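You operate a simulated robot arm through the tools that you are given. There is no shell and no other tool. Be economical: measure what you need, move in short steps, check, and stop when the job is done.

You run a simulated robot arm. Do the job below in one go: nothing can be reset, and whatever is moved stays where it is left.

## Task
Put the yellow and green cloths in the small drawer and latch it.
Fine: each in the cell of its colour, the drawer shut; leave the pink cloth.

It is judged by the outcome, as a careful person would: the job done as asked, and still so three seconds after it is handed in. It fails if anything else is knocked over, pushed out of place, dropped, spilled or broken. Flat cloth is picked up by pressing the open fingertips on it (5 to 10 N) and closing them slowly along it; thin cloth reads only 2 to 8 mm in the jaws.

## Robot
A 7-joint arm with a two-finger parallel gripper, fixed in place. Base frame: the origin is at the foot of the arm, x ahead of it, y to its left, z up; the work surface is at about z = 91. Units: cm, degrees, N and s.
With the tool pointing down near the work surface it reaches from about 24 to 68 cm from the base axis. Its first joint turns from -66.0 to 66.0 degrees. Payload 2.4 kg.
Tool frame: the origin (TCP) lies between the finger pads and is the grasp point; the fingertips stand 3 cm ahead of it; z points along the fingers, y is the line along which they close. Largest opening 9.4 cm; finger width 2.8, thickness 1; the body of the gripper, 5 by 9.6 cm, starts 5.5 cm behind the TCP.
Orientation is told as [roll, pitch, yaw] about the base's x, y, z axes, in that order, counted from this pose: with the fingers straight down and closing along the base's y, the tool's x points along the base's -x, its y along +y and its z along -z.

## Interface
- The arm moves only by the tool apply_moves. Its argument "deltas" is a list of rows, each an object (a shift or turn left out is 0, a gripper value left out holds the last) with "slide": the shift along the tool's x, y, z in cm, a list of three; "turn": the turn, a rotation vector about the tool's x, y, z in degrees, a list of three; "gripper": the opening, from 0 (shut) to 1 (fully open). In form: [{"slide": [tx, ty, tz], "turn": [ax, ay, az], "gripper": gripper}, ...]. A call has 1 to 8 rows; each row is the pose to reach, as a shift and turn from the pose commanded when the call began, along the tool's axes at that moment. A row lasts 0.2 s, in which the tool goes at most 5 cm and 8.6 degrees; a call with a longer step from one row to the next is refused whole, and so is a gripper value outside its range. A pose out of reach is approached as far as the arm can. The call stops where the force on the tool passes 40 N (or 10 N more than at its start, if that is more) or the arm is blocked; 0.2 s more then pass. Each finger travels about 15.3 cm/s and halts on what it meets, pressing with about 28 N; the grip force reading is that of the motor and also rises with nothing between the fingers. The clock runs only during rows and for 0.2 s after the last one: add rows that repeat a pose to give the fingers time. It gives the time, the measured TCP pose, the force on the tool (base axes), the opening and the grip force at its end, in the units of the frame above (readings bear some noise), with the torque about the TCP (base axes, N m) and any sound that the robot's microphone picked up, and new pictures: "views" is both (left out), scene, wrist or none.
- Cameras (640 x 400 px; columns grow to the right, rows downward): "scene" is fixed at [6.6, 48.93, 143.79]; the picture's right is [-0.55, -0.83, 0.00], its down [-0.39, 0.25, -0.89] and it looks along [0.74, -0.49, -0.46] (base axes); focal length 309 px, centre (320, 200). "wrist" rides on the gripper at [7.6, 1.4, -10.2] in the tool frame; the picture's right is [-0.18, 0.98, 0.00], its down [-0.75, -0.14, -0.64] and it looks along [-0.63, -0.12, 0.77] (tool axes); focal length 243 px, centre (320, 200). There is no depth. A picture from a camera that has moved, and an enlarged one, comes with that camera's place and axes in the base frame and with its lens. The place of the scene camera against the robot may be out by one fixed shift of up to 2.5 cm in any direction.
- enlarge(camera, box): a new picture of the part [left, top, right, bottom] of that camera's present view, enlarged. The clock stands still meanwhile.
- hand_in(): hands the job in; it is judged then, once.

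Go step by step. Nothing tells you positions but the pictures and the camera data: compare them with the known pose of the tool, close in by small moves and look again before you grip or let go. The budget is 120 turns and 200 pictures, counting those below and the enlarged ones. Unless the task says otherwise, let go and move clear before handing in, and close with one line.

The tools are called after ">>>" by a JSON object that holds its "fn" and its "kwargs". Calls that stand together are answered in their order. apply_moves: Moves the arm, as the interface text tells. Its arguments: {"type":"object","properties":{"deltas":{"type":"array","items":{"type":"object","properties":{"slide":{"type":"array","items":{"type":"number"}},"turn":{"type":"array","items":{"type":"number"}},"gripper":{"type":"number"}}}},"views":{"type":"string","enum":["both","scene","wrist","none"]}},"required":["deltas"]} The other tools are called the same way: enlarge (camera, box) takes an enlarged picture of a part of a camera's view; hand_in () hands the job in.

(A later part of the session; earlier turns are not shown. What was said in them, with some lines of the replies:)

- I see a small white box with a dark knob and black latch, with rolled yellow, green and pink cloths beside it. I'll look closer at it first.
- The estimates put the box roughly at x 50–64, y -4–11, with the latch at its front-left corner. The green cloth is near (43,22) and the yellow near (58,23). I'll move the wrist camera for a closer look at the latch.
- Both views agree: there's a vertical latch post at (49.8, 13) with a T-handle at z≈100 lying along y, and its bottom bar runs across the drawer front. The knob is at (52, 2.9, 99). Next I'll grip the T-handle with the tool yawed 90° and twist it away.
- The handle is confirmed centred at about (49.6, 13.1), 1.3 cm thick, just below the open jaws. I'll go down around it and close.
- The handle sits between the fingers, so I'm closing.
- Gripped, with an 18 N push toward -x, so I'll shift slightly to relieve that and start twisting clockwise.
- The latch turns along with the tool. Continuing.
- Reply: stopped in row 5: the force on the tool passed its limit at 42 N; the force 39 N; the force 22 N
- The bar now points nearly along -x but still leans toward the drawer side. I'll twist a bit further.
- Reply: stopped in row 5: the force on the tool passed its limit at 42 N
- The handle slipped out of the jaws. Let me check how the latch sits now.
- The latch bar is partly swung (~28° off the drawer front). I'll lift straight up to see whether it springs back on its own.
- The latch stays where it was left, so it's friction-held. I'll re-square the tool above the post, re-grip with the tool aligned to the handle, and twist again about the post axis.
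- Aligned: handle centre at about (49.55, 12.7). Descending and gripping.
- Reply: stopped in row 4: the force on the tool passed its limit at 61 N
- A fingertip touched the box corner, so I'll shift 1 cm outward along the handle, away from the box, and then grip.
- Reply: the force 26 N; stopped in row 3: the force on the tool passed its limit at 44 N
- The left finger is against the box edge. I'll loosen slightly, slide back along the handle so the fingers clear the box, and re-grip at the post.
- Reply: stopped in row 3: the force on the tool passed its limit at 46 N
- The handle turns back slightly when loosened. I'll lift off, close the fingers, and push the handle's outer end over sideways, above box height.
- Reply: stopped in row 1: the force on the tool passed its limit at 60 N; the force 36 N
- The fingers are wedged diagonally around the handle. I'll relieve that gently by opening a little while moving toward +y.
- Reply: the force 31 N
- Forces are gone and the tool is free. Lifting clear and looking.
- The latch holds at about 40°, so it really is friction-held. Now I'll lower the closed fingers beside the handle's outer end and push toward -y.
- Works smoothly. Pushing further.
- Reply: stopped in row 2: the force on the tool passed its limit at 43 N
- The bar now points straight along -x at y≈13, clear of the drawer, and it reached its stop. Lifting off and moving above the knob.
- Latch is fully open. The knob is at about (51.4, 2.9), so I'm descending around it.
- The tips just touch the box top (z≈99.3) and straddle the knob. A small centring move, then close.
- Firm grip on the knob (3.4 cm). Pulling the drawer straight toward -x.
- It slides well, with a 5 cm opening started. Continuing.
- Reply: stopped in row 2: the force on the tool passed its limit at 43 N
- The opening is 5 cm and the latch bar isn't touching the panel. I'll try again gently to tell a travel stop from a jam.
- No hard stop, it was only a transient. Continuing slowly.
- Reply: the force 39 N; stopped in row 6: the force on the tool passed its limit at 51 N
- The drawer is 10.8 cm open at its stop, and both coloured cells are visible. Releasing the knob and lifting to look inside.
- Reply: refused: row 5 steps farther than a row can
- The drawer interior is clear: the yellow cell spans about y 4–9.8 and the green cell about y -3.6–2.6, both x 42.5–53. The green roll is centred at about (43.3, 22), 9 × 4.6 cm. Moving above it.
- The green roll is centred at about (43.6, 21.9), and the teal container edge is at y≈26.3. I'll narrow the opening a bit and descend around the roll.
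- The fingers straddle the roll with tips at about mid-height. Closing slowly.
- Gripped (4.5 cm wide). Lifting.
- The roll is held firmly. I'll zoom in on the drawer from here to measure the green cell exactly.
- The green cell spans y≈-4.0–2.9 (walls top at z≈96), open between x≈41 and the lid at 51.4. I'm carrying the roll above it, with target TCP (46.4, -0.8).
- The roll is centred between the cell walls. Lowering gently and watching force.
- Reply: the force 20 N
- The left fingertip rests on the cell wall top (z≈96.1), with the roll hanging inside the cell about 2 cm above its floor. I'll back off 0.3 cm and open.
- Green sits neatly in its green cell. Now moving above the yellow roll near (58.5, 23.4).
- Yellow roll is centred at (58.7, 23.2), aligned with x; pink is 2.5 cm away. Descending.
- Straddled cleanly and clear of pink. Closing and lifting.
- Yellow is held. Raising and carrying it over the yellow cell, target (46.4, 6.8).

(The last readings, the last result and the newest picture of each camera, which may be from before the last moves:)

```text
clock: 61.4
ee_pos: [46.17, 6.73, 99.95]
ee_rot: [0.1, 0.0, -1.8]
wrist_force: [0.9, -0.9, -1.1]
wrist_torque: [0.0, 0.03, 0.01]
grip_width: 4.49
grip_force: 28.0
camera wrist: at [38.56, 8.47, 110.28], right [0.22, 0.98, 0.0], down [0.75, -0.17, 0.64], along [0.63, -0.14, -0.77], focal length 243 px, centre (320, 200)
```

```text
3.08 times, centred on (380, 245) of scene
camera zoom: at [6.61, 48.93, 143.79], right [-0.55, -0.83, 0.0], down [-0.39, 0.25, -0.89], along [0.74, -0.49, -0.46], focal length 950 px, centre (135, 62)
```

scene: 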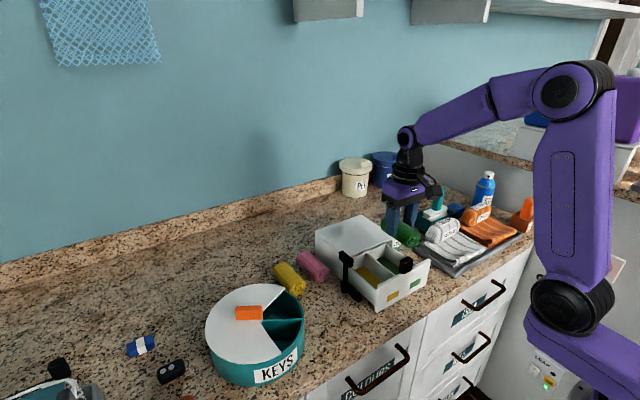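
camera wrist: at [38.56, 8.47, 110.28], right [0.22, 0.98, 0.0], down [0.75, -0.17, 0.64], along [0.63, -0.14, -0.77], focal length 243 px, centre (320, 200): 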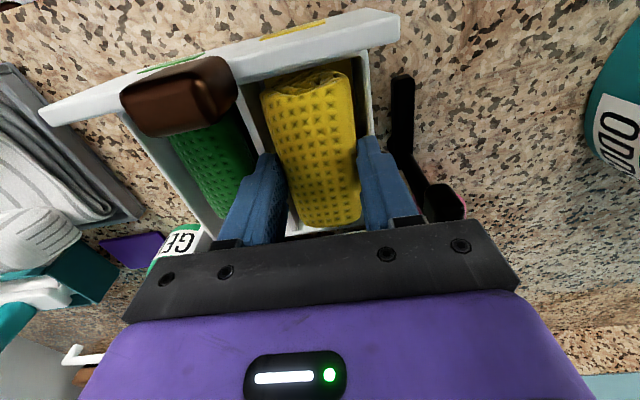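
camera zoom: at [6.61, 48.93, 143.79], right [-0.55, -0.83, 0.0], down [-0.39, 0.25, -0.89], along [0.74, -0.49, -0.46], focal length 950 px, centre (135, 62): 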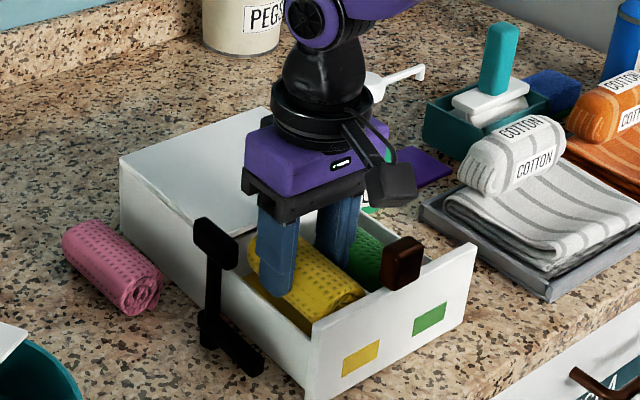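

It's inside the cell walls. Lowering slightly more and releasing.

>>> {"fn": "apply_moves", "kwargs": {"deltas": [{"slide": [0, -0.05, 0.5]}, {"slide": [0, -0.05, 0.5]}, {"slide": [0, -0.05, 0.4], "gripper": 0.5}, {"slide": [0, -0.05, 0.4], "gripper": 0.58}, {"slide": [0, -0.05, 0.4], "gripper": 0.6}, {"slide": [0, 0, -3]}, {"slide": [0, 0, -7.5]}, {"slide": [0, 0, -11]}], "views": "wrist"}}

>>> {"fn": "enlarge", "kwargs": {"camera": "scene", "box": [310, 180, 450, 310]}}

```text
clock: 63.2
ee_pos: [46.12, 6.7, 111.0]
ee_rot: [0.2, 0.0, -1.8]
wrist_force: [0.2, 0.2, 0.1]
wrist_torque: [-0.04, -0.02, 0.01]
grip_width: 5.63
grip_force: 0.1
camera wrist: at [38.41, 8.43, 121.26], right [0.22, 0.98, 0.0], down [0.75, -0.17, 0.64], along [0.63, -0.14, -0.77], focal length 243 px, centre (320, 200)
```

wrist: 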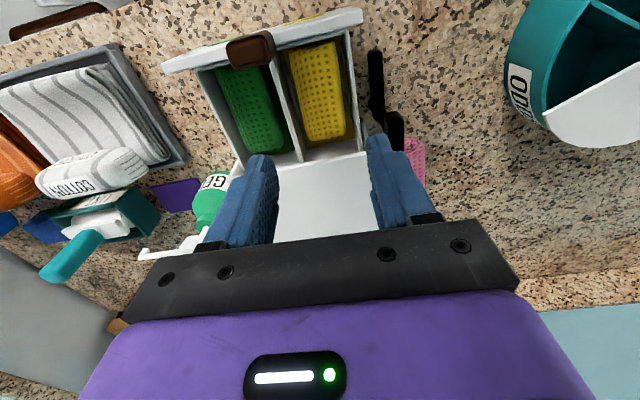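

```text
3.08 times, centred on (380, 245) of scene
camera zoom: at [6.6, 48.93, 143.79], right [-0.55, -0.83, 0.0], down [-0.39, 0.25, -0.89], along [0.74, -0.49, -0.46], focal length 950 px, centre (135, 62)
```

zoom: 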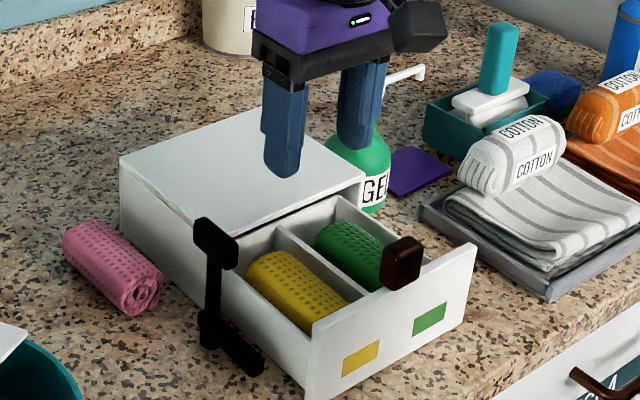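

Both cloths are seated in their cells. Now I'll bring closed fingers in front of the drawer panel at its centre to push it shut.

>>> {"fn": "apply_moves", "kwargs": {"deltas": [{"slide": [4, -1.2, 0], "gripper": 0}, {"slide": [8, -2.4, 0], "gripper": 0}, {"slide": [11.5, -3.4, 0], "gripper": 0}, {"slide": [11.5, -3.4, 4], "gripper": 0}, {"slide": [11.5, -3.4, 8], "gripper": 0}, {"slide": [11.5, -3.4, 12], "gripper": 0}, {"slide": [11.5, -3.4, 12], "gripper": 0}], "views": "both"}}

```text
clock: 64.8
ee_pos: [34.58, 3.74, 98.7]
ee_rot: [0.0, -0.1, -1.8]
wrist_force: [0.8, -0.6, 0.7]
wrist_torque: [0.01, -0.01, -0.02]
grip_width: 0.03
grip_force: 28.3
camera wrist: at [27.01, 5.38, 109.01], right [0.22, 0.98, 0.0], down [0.75, -0.17, 0.64], along [0.63, -0.14, -0.77], focal length 243 px, centre (320, 200)
```

scene: 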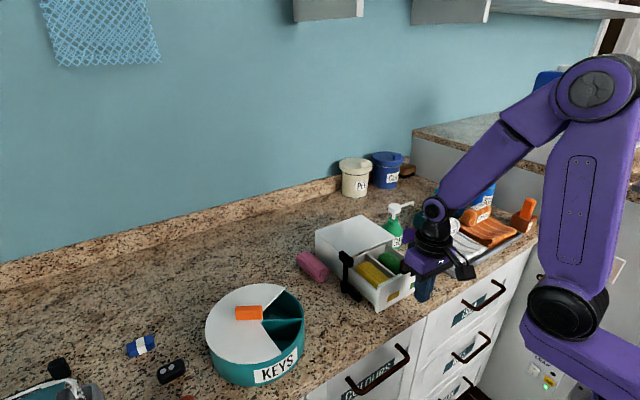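
wrist: 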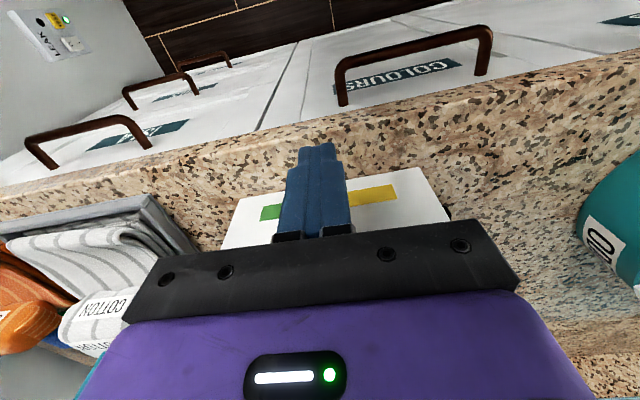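

>>> {"fn": "apply_moves", "kwargs": {"deltas": [{"slide": [-1, -0.5, 0]}, {"slide": [-2, -0.5, 0]}, {"slide": [-3, -0.5, 0]}, {"slide": [-4, -0.5, 0]}, {"slide": [-5, -0.5, 0]}, {"slide": [-6, -0.5, 0]}, {"slide": [-7, -0.5, 0]}, {"slide": [-8, -0.5, 0]}], "views": "both"}}

```text
clock: 66.6
ee_pos: [42.62, 3.04, 98.77]
ee_rot: [0.1, -0.1, -2.0]
wrist_force: [-0.9, -0.3, 0.7]
wrist_torque: [0.02, 0.02, 0.01]
grip_width: 0.0
grip_force: 28.2
camera wrist: at [35.01, 4.72, 109.1], right [0.22, 0.98, 0.0], down [0.75, -0.17, 0.64], along [0.63, -0.14, -0.77], focal length 243 px, centre (320, 200)
```

scene: 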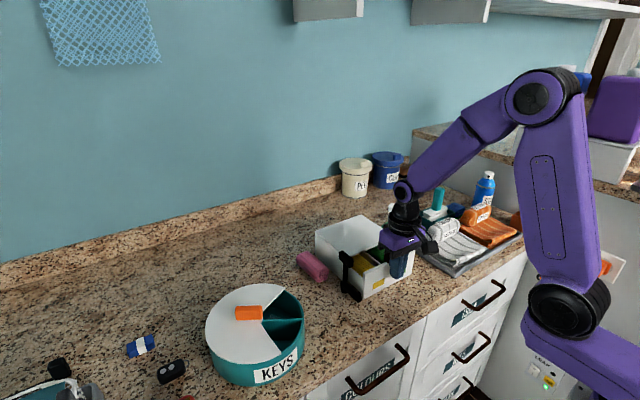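
wrist: 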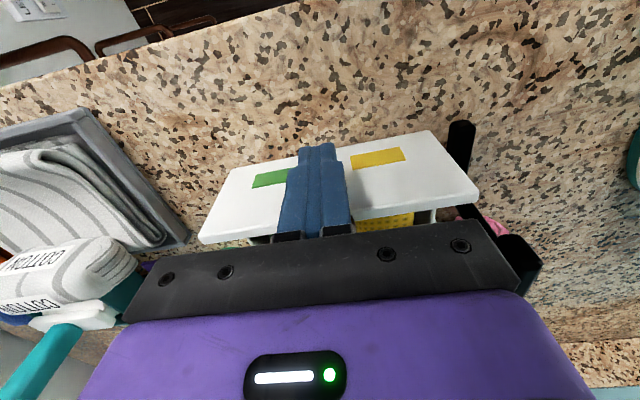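

The drawer is sliding in smoothly. Continuing.

>>> {"fn": "apply_moves", "kwargs": {"deltas": [{"slide": [-1, 0, 0]}, {"slide": [-2, 0, 0]}, {"slide": [-3, 0, 0]}, {"slide": [-4, 0, 0]}, {"slide": [-5, 0, 0]}, {"slide": [-5.7, 0, 0]}, {"slide": [-6.2, 0, 0]}, {"slide": [-6.2, 0, 0]}], "views": "both"}}

>>> {"fn": "enlarge", "kwargs": {"camera": "scene", "box": [300, 190, 430, 310]}}

```text
clock: 68.4
ee_pos: [48.69, 2.69, 98.85]
ee_rot: [0.1, 0.3, -1.8]
wrist_force: [-13.0, 1.4, 3.2]
wrist_torque: [0.0, -0.49, 0.23]
grip_width: 0.01
grip_force: 28.0
camera wrist: at [41.07, 4.4, 109.16], right [0.21, 0.98, 0.0], down [0.75, -0.17, 0.64], along [0.62, -0.14, -0.77], focal length 243 px, centre (320, 200)
```

scene: 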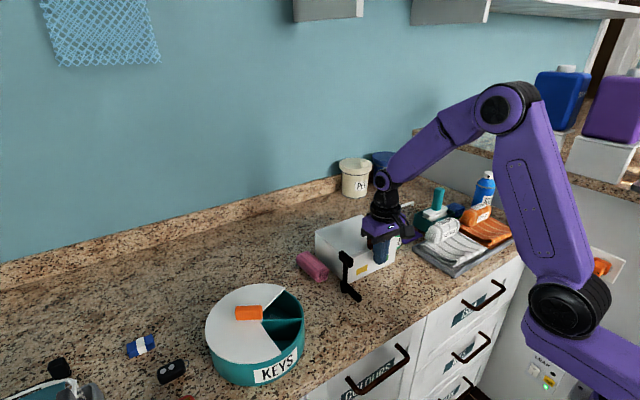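
wrist: 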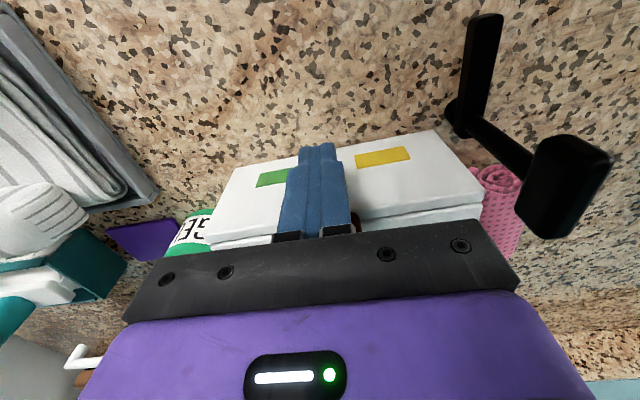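

```text
3.33 times, centred on (365, 250) of scene
camera zoom: at [6.56, 48.94, 143.79], right [-0.55, -0.83, 0.0], down [-0.39, 0.25, -0.89], along [0.74, -0.49, -0.46], focal length 1029 px, centre (170, 33)
```

zoom: 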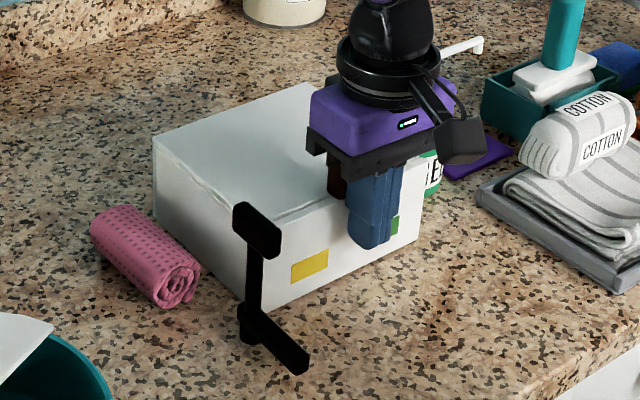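

Nearly shut (13 N). A gentle further push to confirm.

>>> {"fn": "apply_moves", "kwargs": {"deltas": [{"slide": [-0.2, 0, 0]}, {"slide": [-0.4, 0, 0]}, {"slide": [-0.6, 0, 0]}, {"slide": [-0.6, 0, 0]}], "views": "none"}}

```text
clock: 69.1
ee_pos: [48.65, 2.77, 98.74]
ee_rot: [0.0, 1.0, -1.7]
wrist_force: [-11.8, -1.3, 3.8]
wrist_torque: [0.09, -0.52, 0.15]
grip_width: 0.0
grip_force: 27.7
stopped in row 3: the force on the tool passed its limit at 42 N (the readings are from after the stop); the commanded pose is now the measured one
```

It's solid. Backing off and lifting to check the seam.

>>> {"fn": "apply_moves", "kwargs": {"deltas": [{"slide": [3, 0, 0]}, {"slide": [6, 0, -2]}, {"slide": [8, 0, -6]}, {"slide": [8, 0, -11]}, {"slide": [7, 3, -14]}, {"slide": [7, 3, -14]}], "views": "wrist"}}

>>> {"fn": "enlarge", "kwargs": {"camera": "scene", "box": [300, 205, 410, 305]}}

>>> {"fn": "enlarge", "kwargs": {"camera": "wrist", "box": [220, 120, 440, 250]}}

```text
clock: 70.5
ee_pos: [42.27, 5.88, 113.25]
ee_rot: [0.0, 0.9, -1.7]
wrist_force: [0.0, -0.2, -0.2]
wrist_torque: [0.0, 0.04, -0.01]
grip_width: 0.0
grip_force: 28.2
camera wrist: at [34.71, 7.65, 123.62], right [0.21, 0.98, 0.0], down [0.76, -0.16, 0.63], along [0.62, -0.14, -0.78], focal length 243 px, centre (320, 200)
```

wrist: 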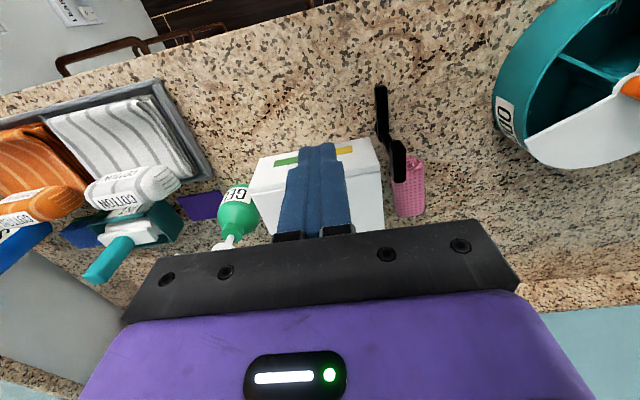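

```text
4.00 times, centred on (355, 255) of scene
camera zoom: at [6.6, 48.94, 143.79], right [-0.55, -0.83, 0.0], down [-0.39, 0.25, -0.89], along [0.74, -0.49, -0.46], focal length 1235 px, centre (180, -20)
```

zoom: 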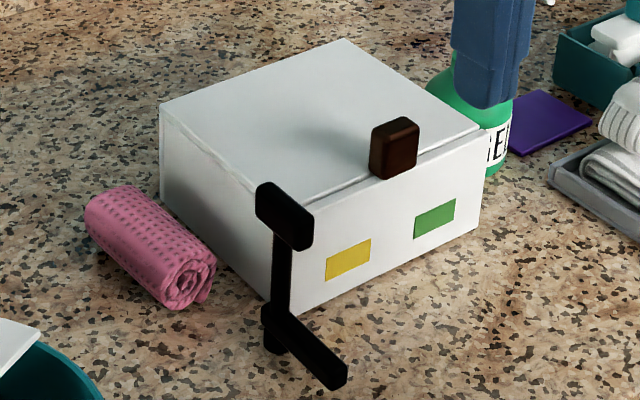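

```text
2.91 times, centred on (330, 185) of wrist
camera zoom: at [34.71, 7.65, 123.62], right [0.21, 0.98, 0.0], down [0.76, -0.16, 0.63], along [0.62, -0.14, -0.78], focal length 706 px, centre (291, 244)
```

zoom: 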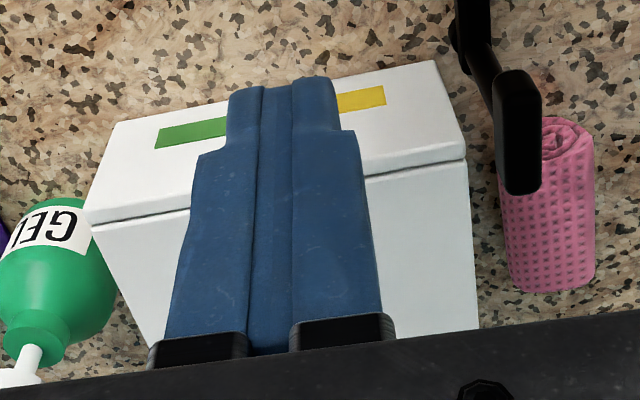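

The drawer is shut exactly as at the start. Now I'll relatch by pushing the handle's near (-x) end toward -y with closed fingers.

>>> {"fn": "apply_moves", "kwargs": {"deltas": [{"slide": [-1.5, 4, 0], "turn": [0, -0.9, 0]}, {"slide": [-3, 8, 0], "turn": [0, -0.9, 0]}, {"slide": [-3.95, 11.75, 0], "turn": [0, -0.9, 0]}, {"slide": [-3.95, 11.75, 4], "turn": [0, -0.9, 0]}, {"slide": [-3.95, 11.75, 8], "turn": [0, -0.9, 0]}, {"slide": [-3.95, 11.75, 11.7], "turn": [0, -0.9, 0]}, {"slide": [-3.95, 11.75, 11.7], "turn": [0, -0.9, 0]}], "views": "wrist"}}

```text
clock: 72.1
ee_pos: [46.51, 17.69, 101.05]
ee_rot: [0.0, 0.1, -1.8]
wrist_force: [-0.1, -0.2, -0.4]
wrist_torque: [-0.01, -0.02, 0.02]
grip_width: 0.01
grip_force: 28.0
camera wrist: at [38.87, 19.37, 111.45], right [0.21, 0.98, 0.0], down [0.75, -0.16, 0.64], along [0.63, -0.14, -0.77], focal length 243 px, centre (320, 200)
```

wrist: 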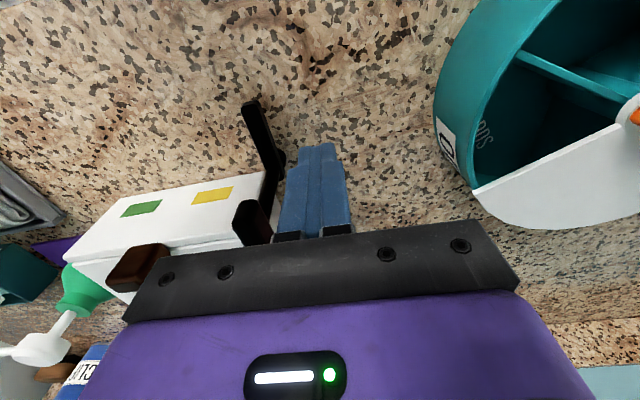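

>>> {"fn": "apply_moves", "kwargs": {"deltas": [{"slide": [0, -1, 0]}, {"slide": [0, -2, 0]}, {"slide": [0, -2.7, 0]}, {"slide": [0, -3.2, 0]}, {"slide": [0, -3.7, 0]}, {"slide": [0, -4.2, 0]}, {"slide": [0, -4.2, 0]}], "views": "wrist"}}

>>> {"fn": "enlarge", "kwargs": {"camera": "scene", "box": [300, 205, 410, 305]}}

```text
clock: 73.7
ee_pos: [46.17, 13.34, 101.24]
ee_rot: [0.0, 0.0, -1.8]
wrist_force: [-0.9, 0.0, -0.4]
wrist_torque: [-0.03, 0.01, -0.07]
grip_width: 0.01
grip_force: 27.7
camera wrist: at [38.52, 15.06, 111.47], right [0.21, 0.98, 0.0], down [0.75, -0.16, 0.64], along [0.63, -0.14, -0.77], focal length 243 px, centre (320, 200)
```

wrist: 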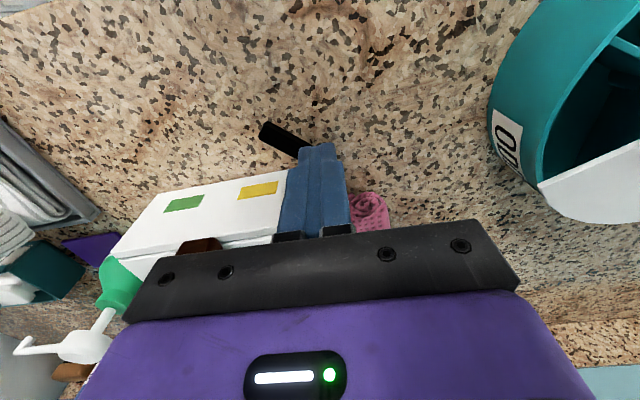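

```text
4.00 times, centred on (355, 255) of scene
camera zoom: at [6.6, 48.94, 143.79], right [-0.55, -0.83, 0.0], down [-0.39, 0.25, -0.89], along [0.74, -0.49, -0.46], focal length 1235 px, centre (180, -20)
```

zoom: 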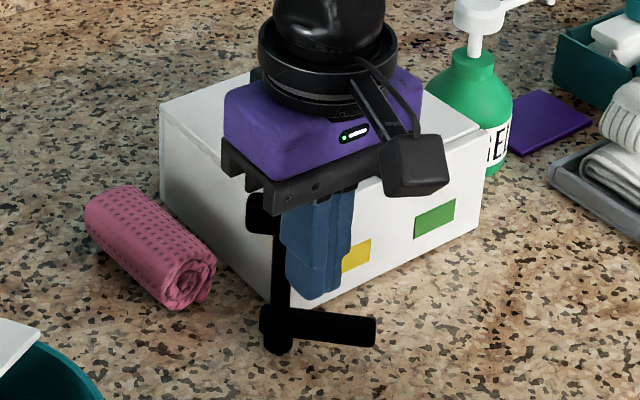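

About 50° closed already. Now I'll shift to the handle's inner end and push it +x to finish.

>>> {"fn": "apply_moves", "kwargs": {"deltas": [{"slide": [0.3, -0.8, 0]}, {"slide": [0.3, -1.6, 0]}, {"slide": [0.3, -2.2, 0]}, {"slide": [-0.3, -2.2, 0]}, {"slide": [-0.7, -2.2, 0]}, {"slide": [-1.0, -2.2, 0]}, {"slide": [-1.3, -2.2, 0]}, {"slide": [-1.3, -2.2, 0]}], "views": "wrist"}}

>>> {"fn": "enlarge", "kwargs": {"camera": "scene", "box": [300, 205, 410, 305]}}

```text
clock: 75.5
ee_pos: [47.17, 11.06, 101.23]
ee_rot: [0.0, 0.1, -1.7]
wrist_force: [-4.8, -5.3, 4.7]
wrist_torque: [0.03, -0.08, -0.05]
grip_width: 0.0
grip_force: 27.6
camera wrist: at [39.57, 12.75, 111.48], right [0.21, 0.98, 0.0], down [0.75, -0.17, 0.64], along [0.63, -0.14, -0.77], focal length 243 px, centre (320, 200)
```

wrist: 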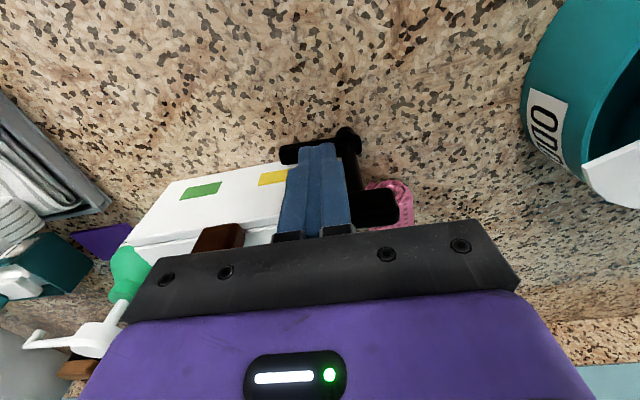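

```text
4.00 times, centred on (355, 255) of scene
camera zoom: at [6.58, 48.92, 143.8], right [-0.55, -0.83, 0.0], down [-0.39, 0.25, -0.89], along [0.74, -0.49, -0.46], focal length 1235 px, centre (180, -20)
```

zoom: 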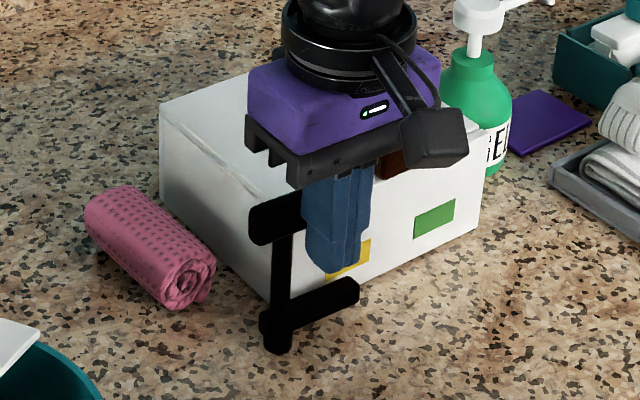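

Nearly at its original position. A final gentle push until it stops.

>>> {"fn": "apply_moves", "kwargs": {"deltas": [{"slide": [-0.2, 0, 0]}, {"slide": [-0.4, 0, 0]}, {"slide": [-0.6, 0, 0]}, {"slide": [-0.8, 0, 0]}, {"slide": [-0.8, 0, 0]}], "views": "none"}}

>>> {"fn": "enlarge", "kwargs": {"camera": "scene", "box": [300, 205, 410, 305]}}

```text
clock: 76.3
ee_pos: [47.26, 11.02, 101.12]
ee_rot: [-0.2, 0.9, -1.6]
wrist_force: [-9.5, -0.7, 3.0]
wrist_torque: [0.04, -0.12, 0.1]
grip_width: 0.0
grip_force: 28.3
stopped in row 3: the force on the tool passed its limit at 43 N (the readings are from after the stop); the commanded pose is now the measured one
```

```text
4.00 times, centred on (355, 255) of scene
camera zoom: at [6.58, 48.93, 143.79], right [-0.55, -0.83, 0.0], down [-0.39, 0.25, -0.89], along [0.74, -0.49, -0.46], focal length 1235 px, centre (180, -20)
```

zoom: 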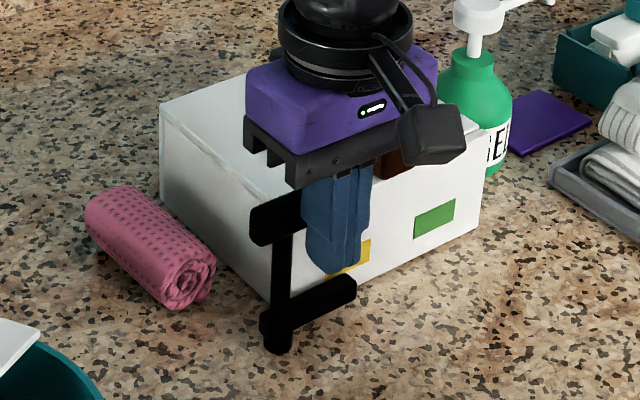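

The latch is hard against its stop, across the drawer front as it was originally. Backing away and lifting to check.

>>> {"fn": "apply_moves", "kwargs": {"deltas": [{"slide": [1.5, -0.3, 0]}, {"slide": [5, -0.5, -1]}, {"slide": [8, -1, -4]}, {"slide": [8, -2, -9]}, {"slide": [8, -2, -14]}, {"slide": [8, -2, -16]}], "views": "both"}}

>>> {"fn": "enlarge", "kwargs": {"camera": "scene", "box": [300, 205, 410, 305]}}

```text
refused: row 4 steps farther than a row can; nothing moved
```

```text
4.00 times, centred on (355, 255) of scene
camera zoom: at [6.58, 48.93, 143.79], right [-0.55, -0.83, 0.0], down [-0.39, 0.25, -0.89], along [0.74, -0.49, -0.46], focal length 1235 px, centre (180, -20)
```

zoom: 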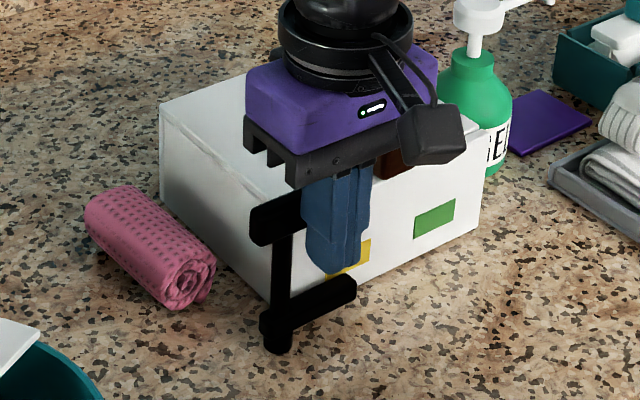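

That call was refused for too long a step; repeating the retreat with shorter ones.

>>> {"fn": "apply_moves", "kwargs": {"deltas": [{"slide": [1.5, -0.3, 0]}, {"slide": [5, -0.5, -1]}, {"slide": [8, -1, -3]}, {"slide": [8, -1, -7.5]}, {"slide": [8, -1, -12]}, {"slide": [8, -1, -16]}, {"slide": [8, -1, -16]}], "views": "both"}}

>>> {"fn": "enlarge", "kwargs": {"camera": "scene", "box": [300, 205, 410, 305]}}

```text
clock: 77.9
ee_pos: [39.25, 10.46, 116.8]
ee_rot: [-0.2, 0.7, -1.7]
wrist_force: [1.5, -0.3, 0.9]
wrist_torque: [-0.03, 0.03, -0.06]
grip_width: 0.01
grip_force: 27.9
camera wrist: at [31.74, 12.12, 127.22], right [0.21, 0.98, -0.01], down [0.76, -0.16, 0.63], along [0.62, -0.14, -0.77], focal length 243 px, centre (320, 200)
```

scene: 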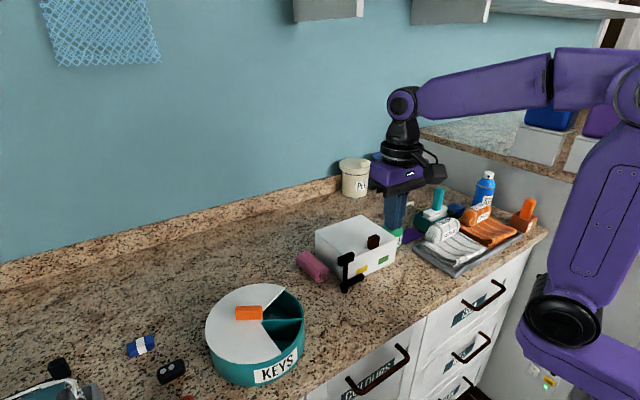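
wrist: 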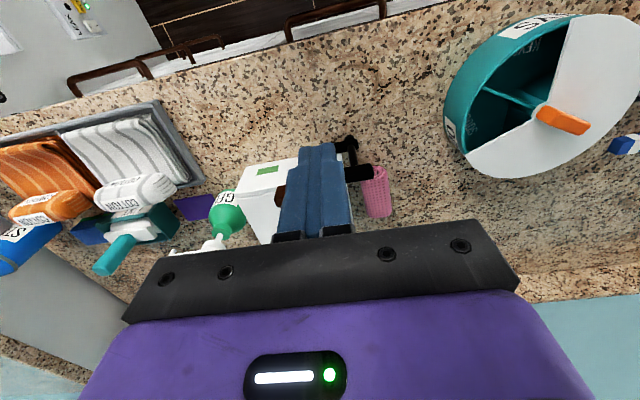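

```text
4.00 times, centred on (355, 255) of scene
camera zoom: at [6.6, 48.93, 143.79], right [-0.55, -0.83, 0.0], down [-0.39, 0.25, -0.89], along [0.74, -0.49, -0.46], focal length 1235 px, centre (180, -20)
```

zoom: 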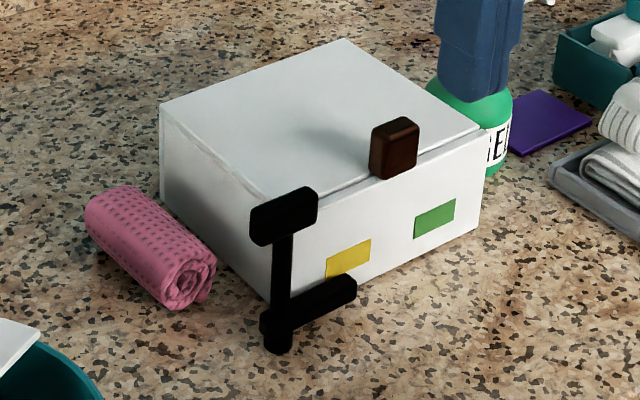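

The box and latch match the starting picture: drawer shut, bar across the front. Pink is undisturbed and the arm is clear, so I'm handing in.

>>> {"fn": "hand_in", "kwargs": {}}

```text
The job is handed in.
```

The yellow and green cloths are each in the cell of their colour, the drawer is shut and latched, and the pink cloth was left where it lay.
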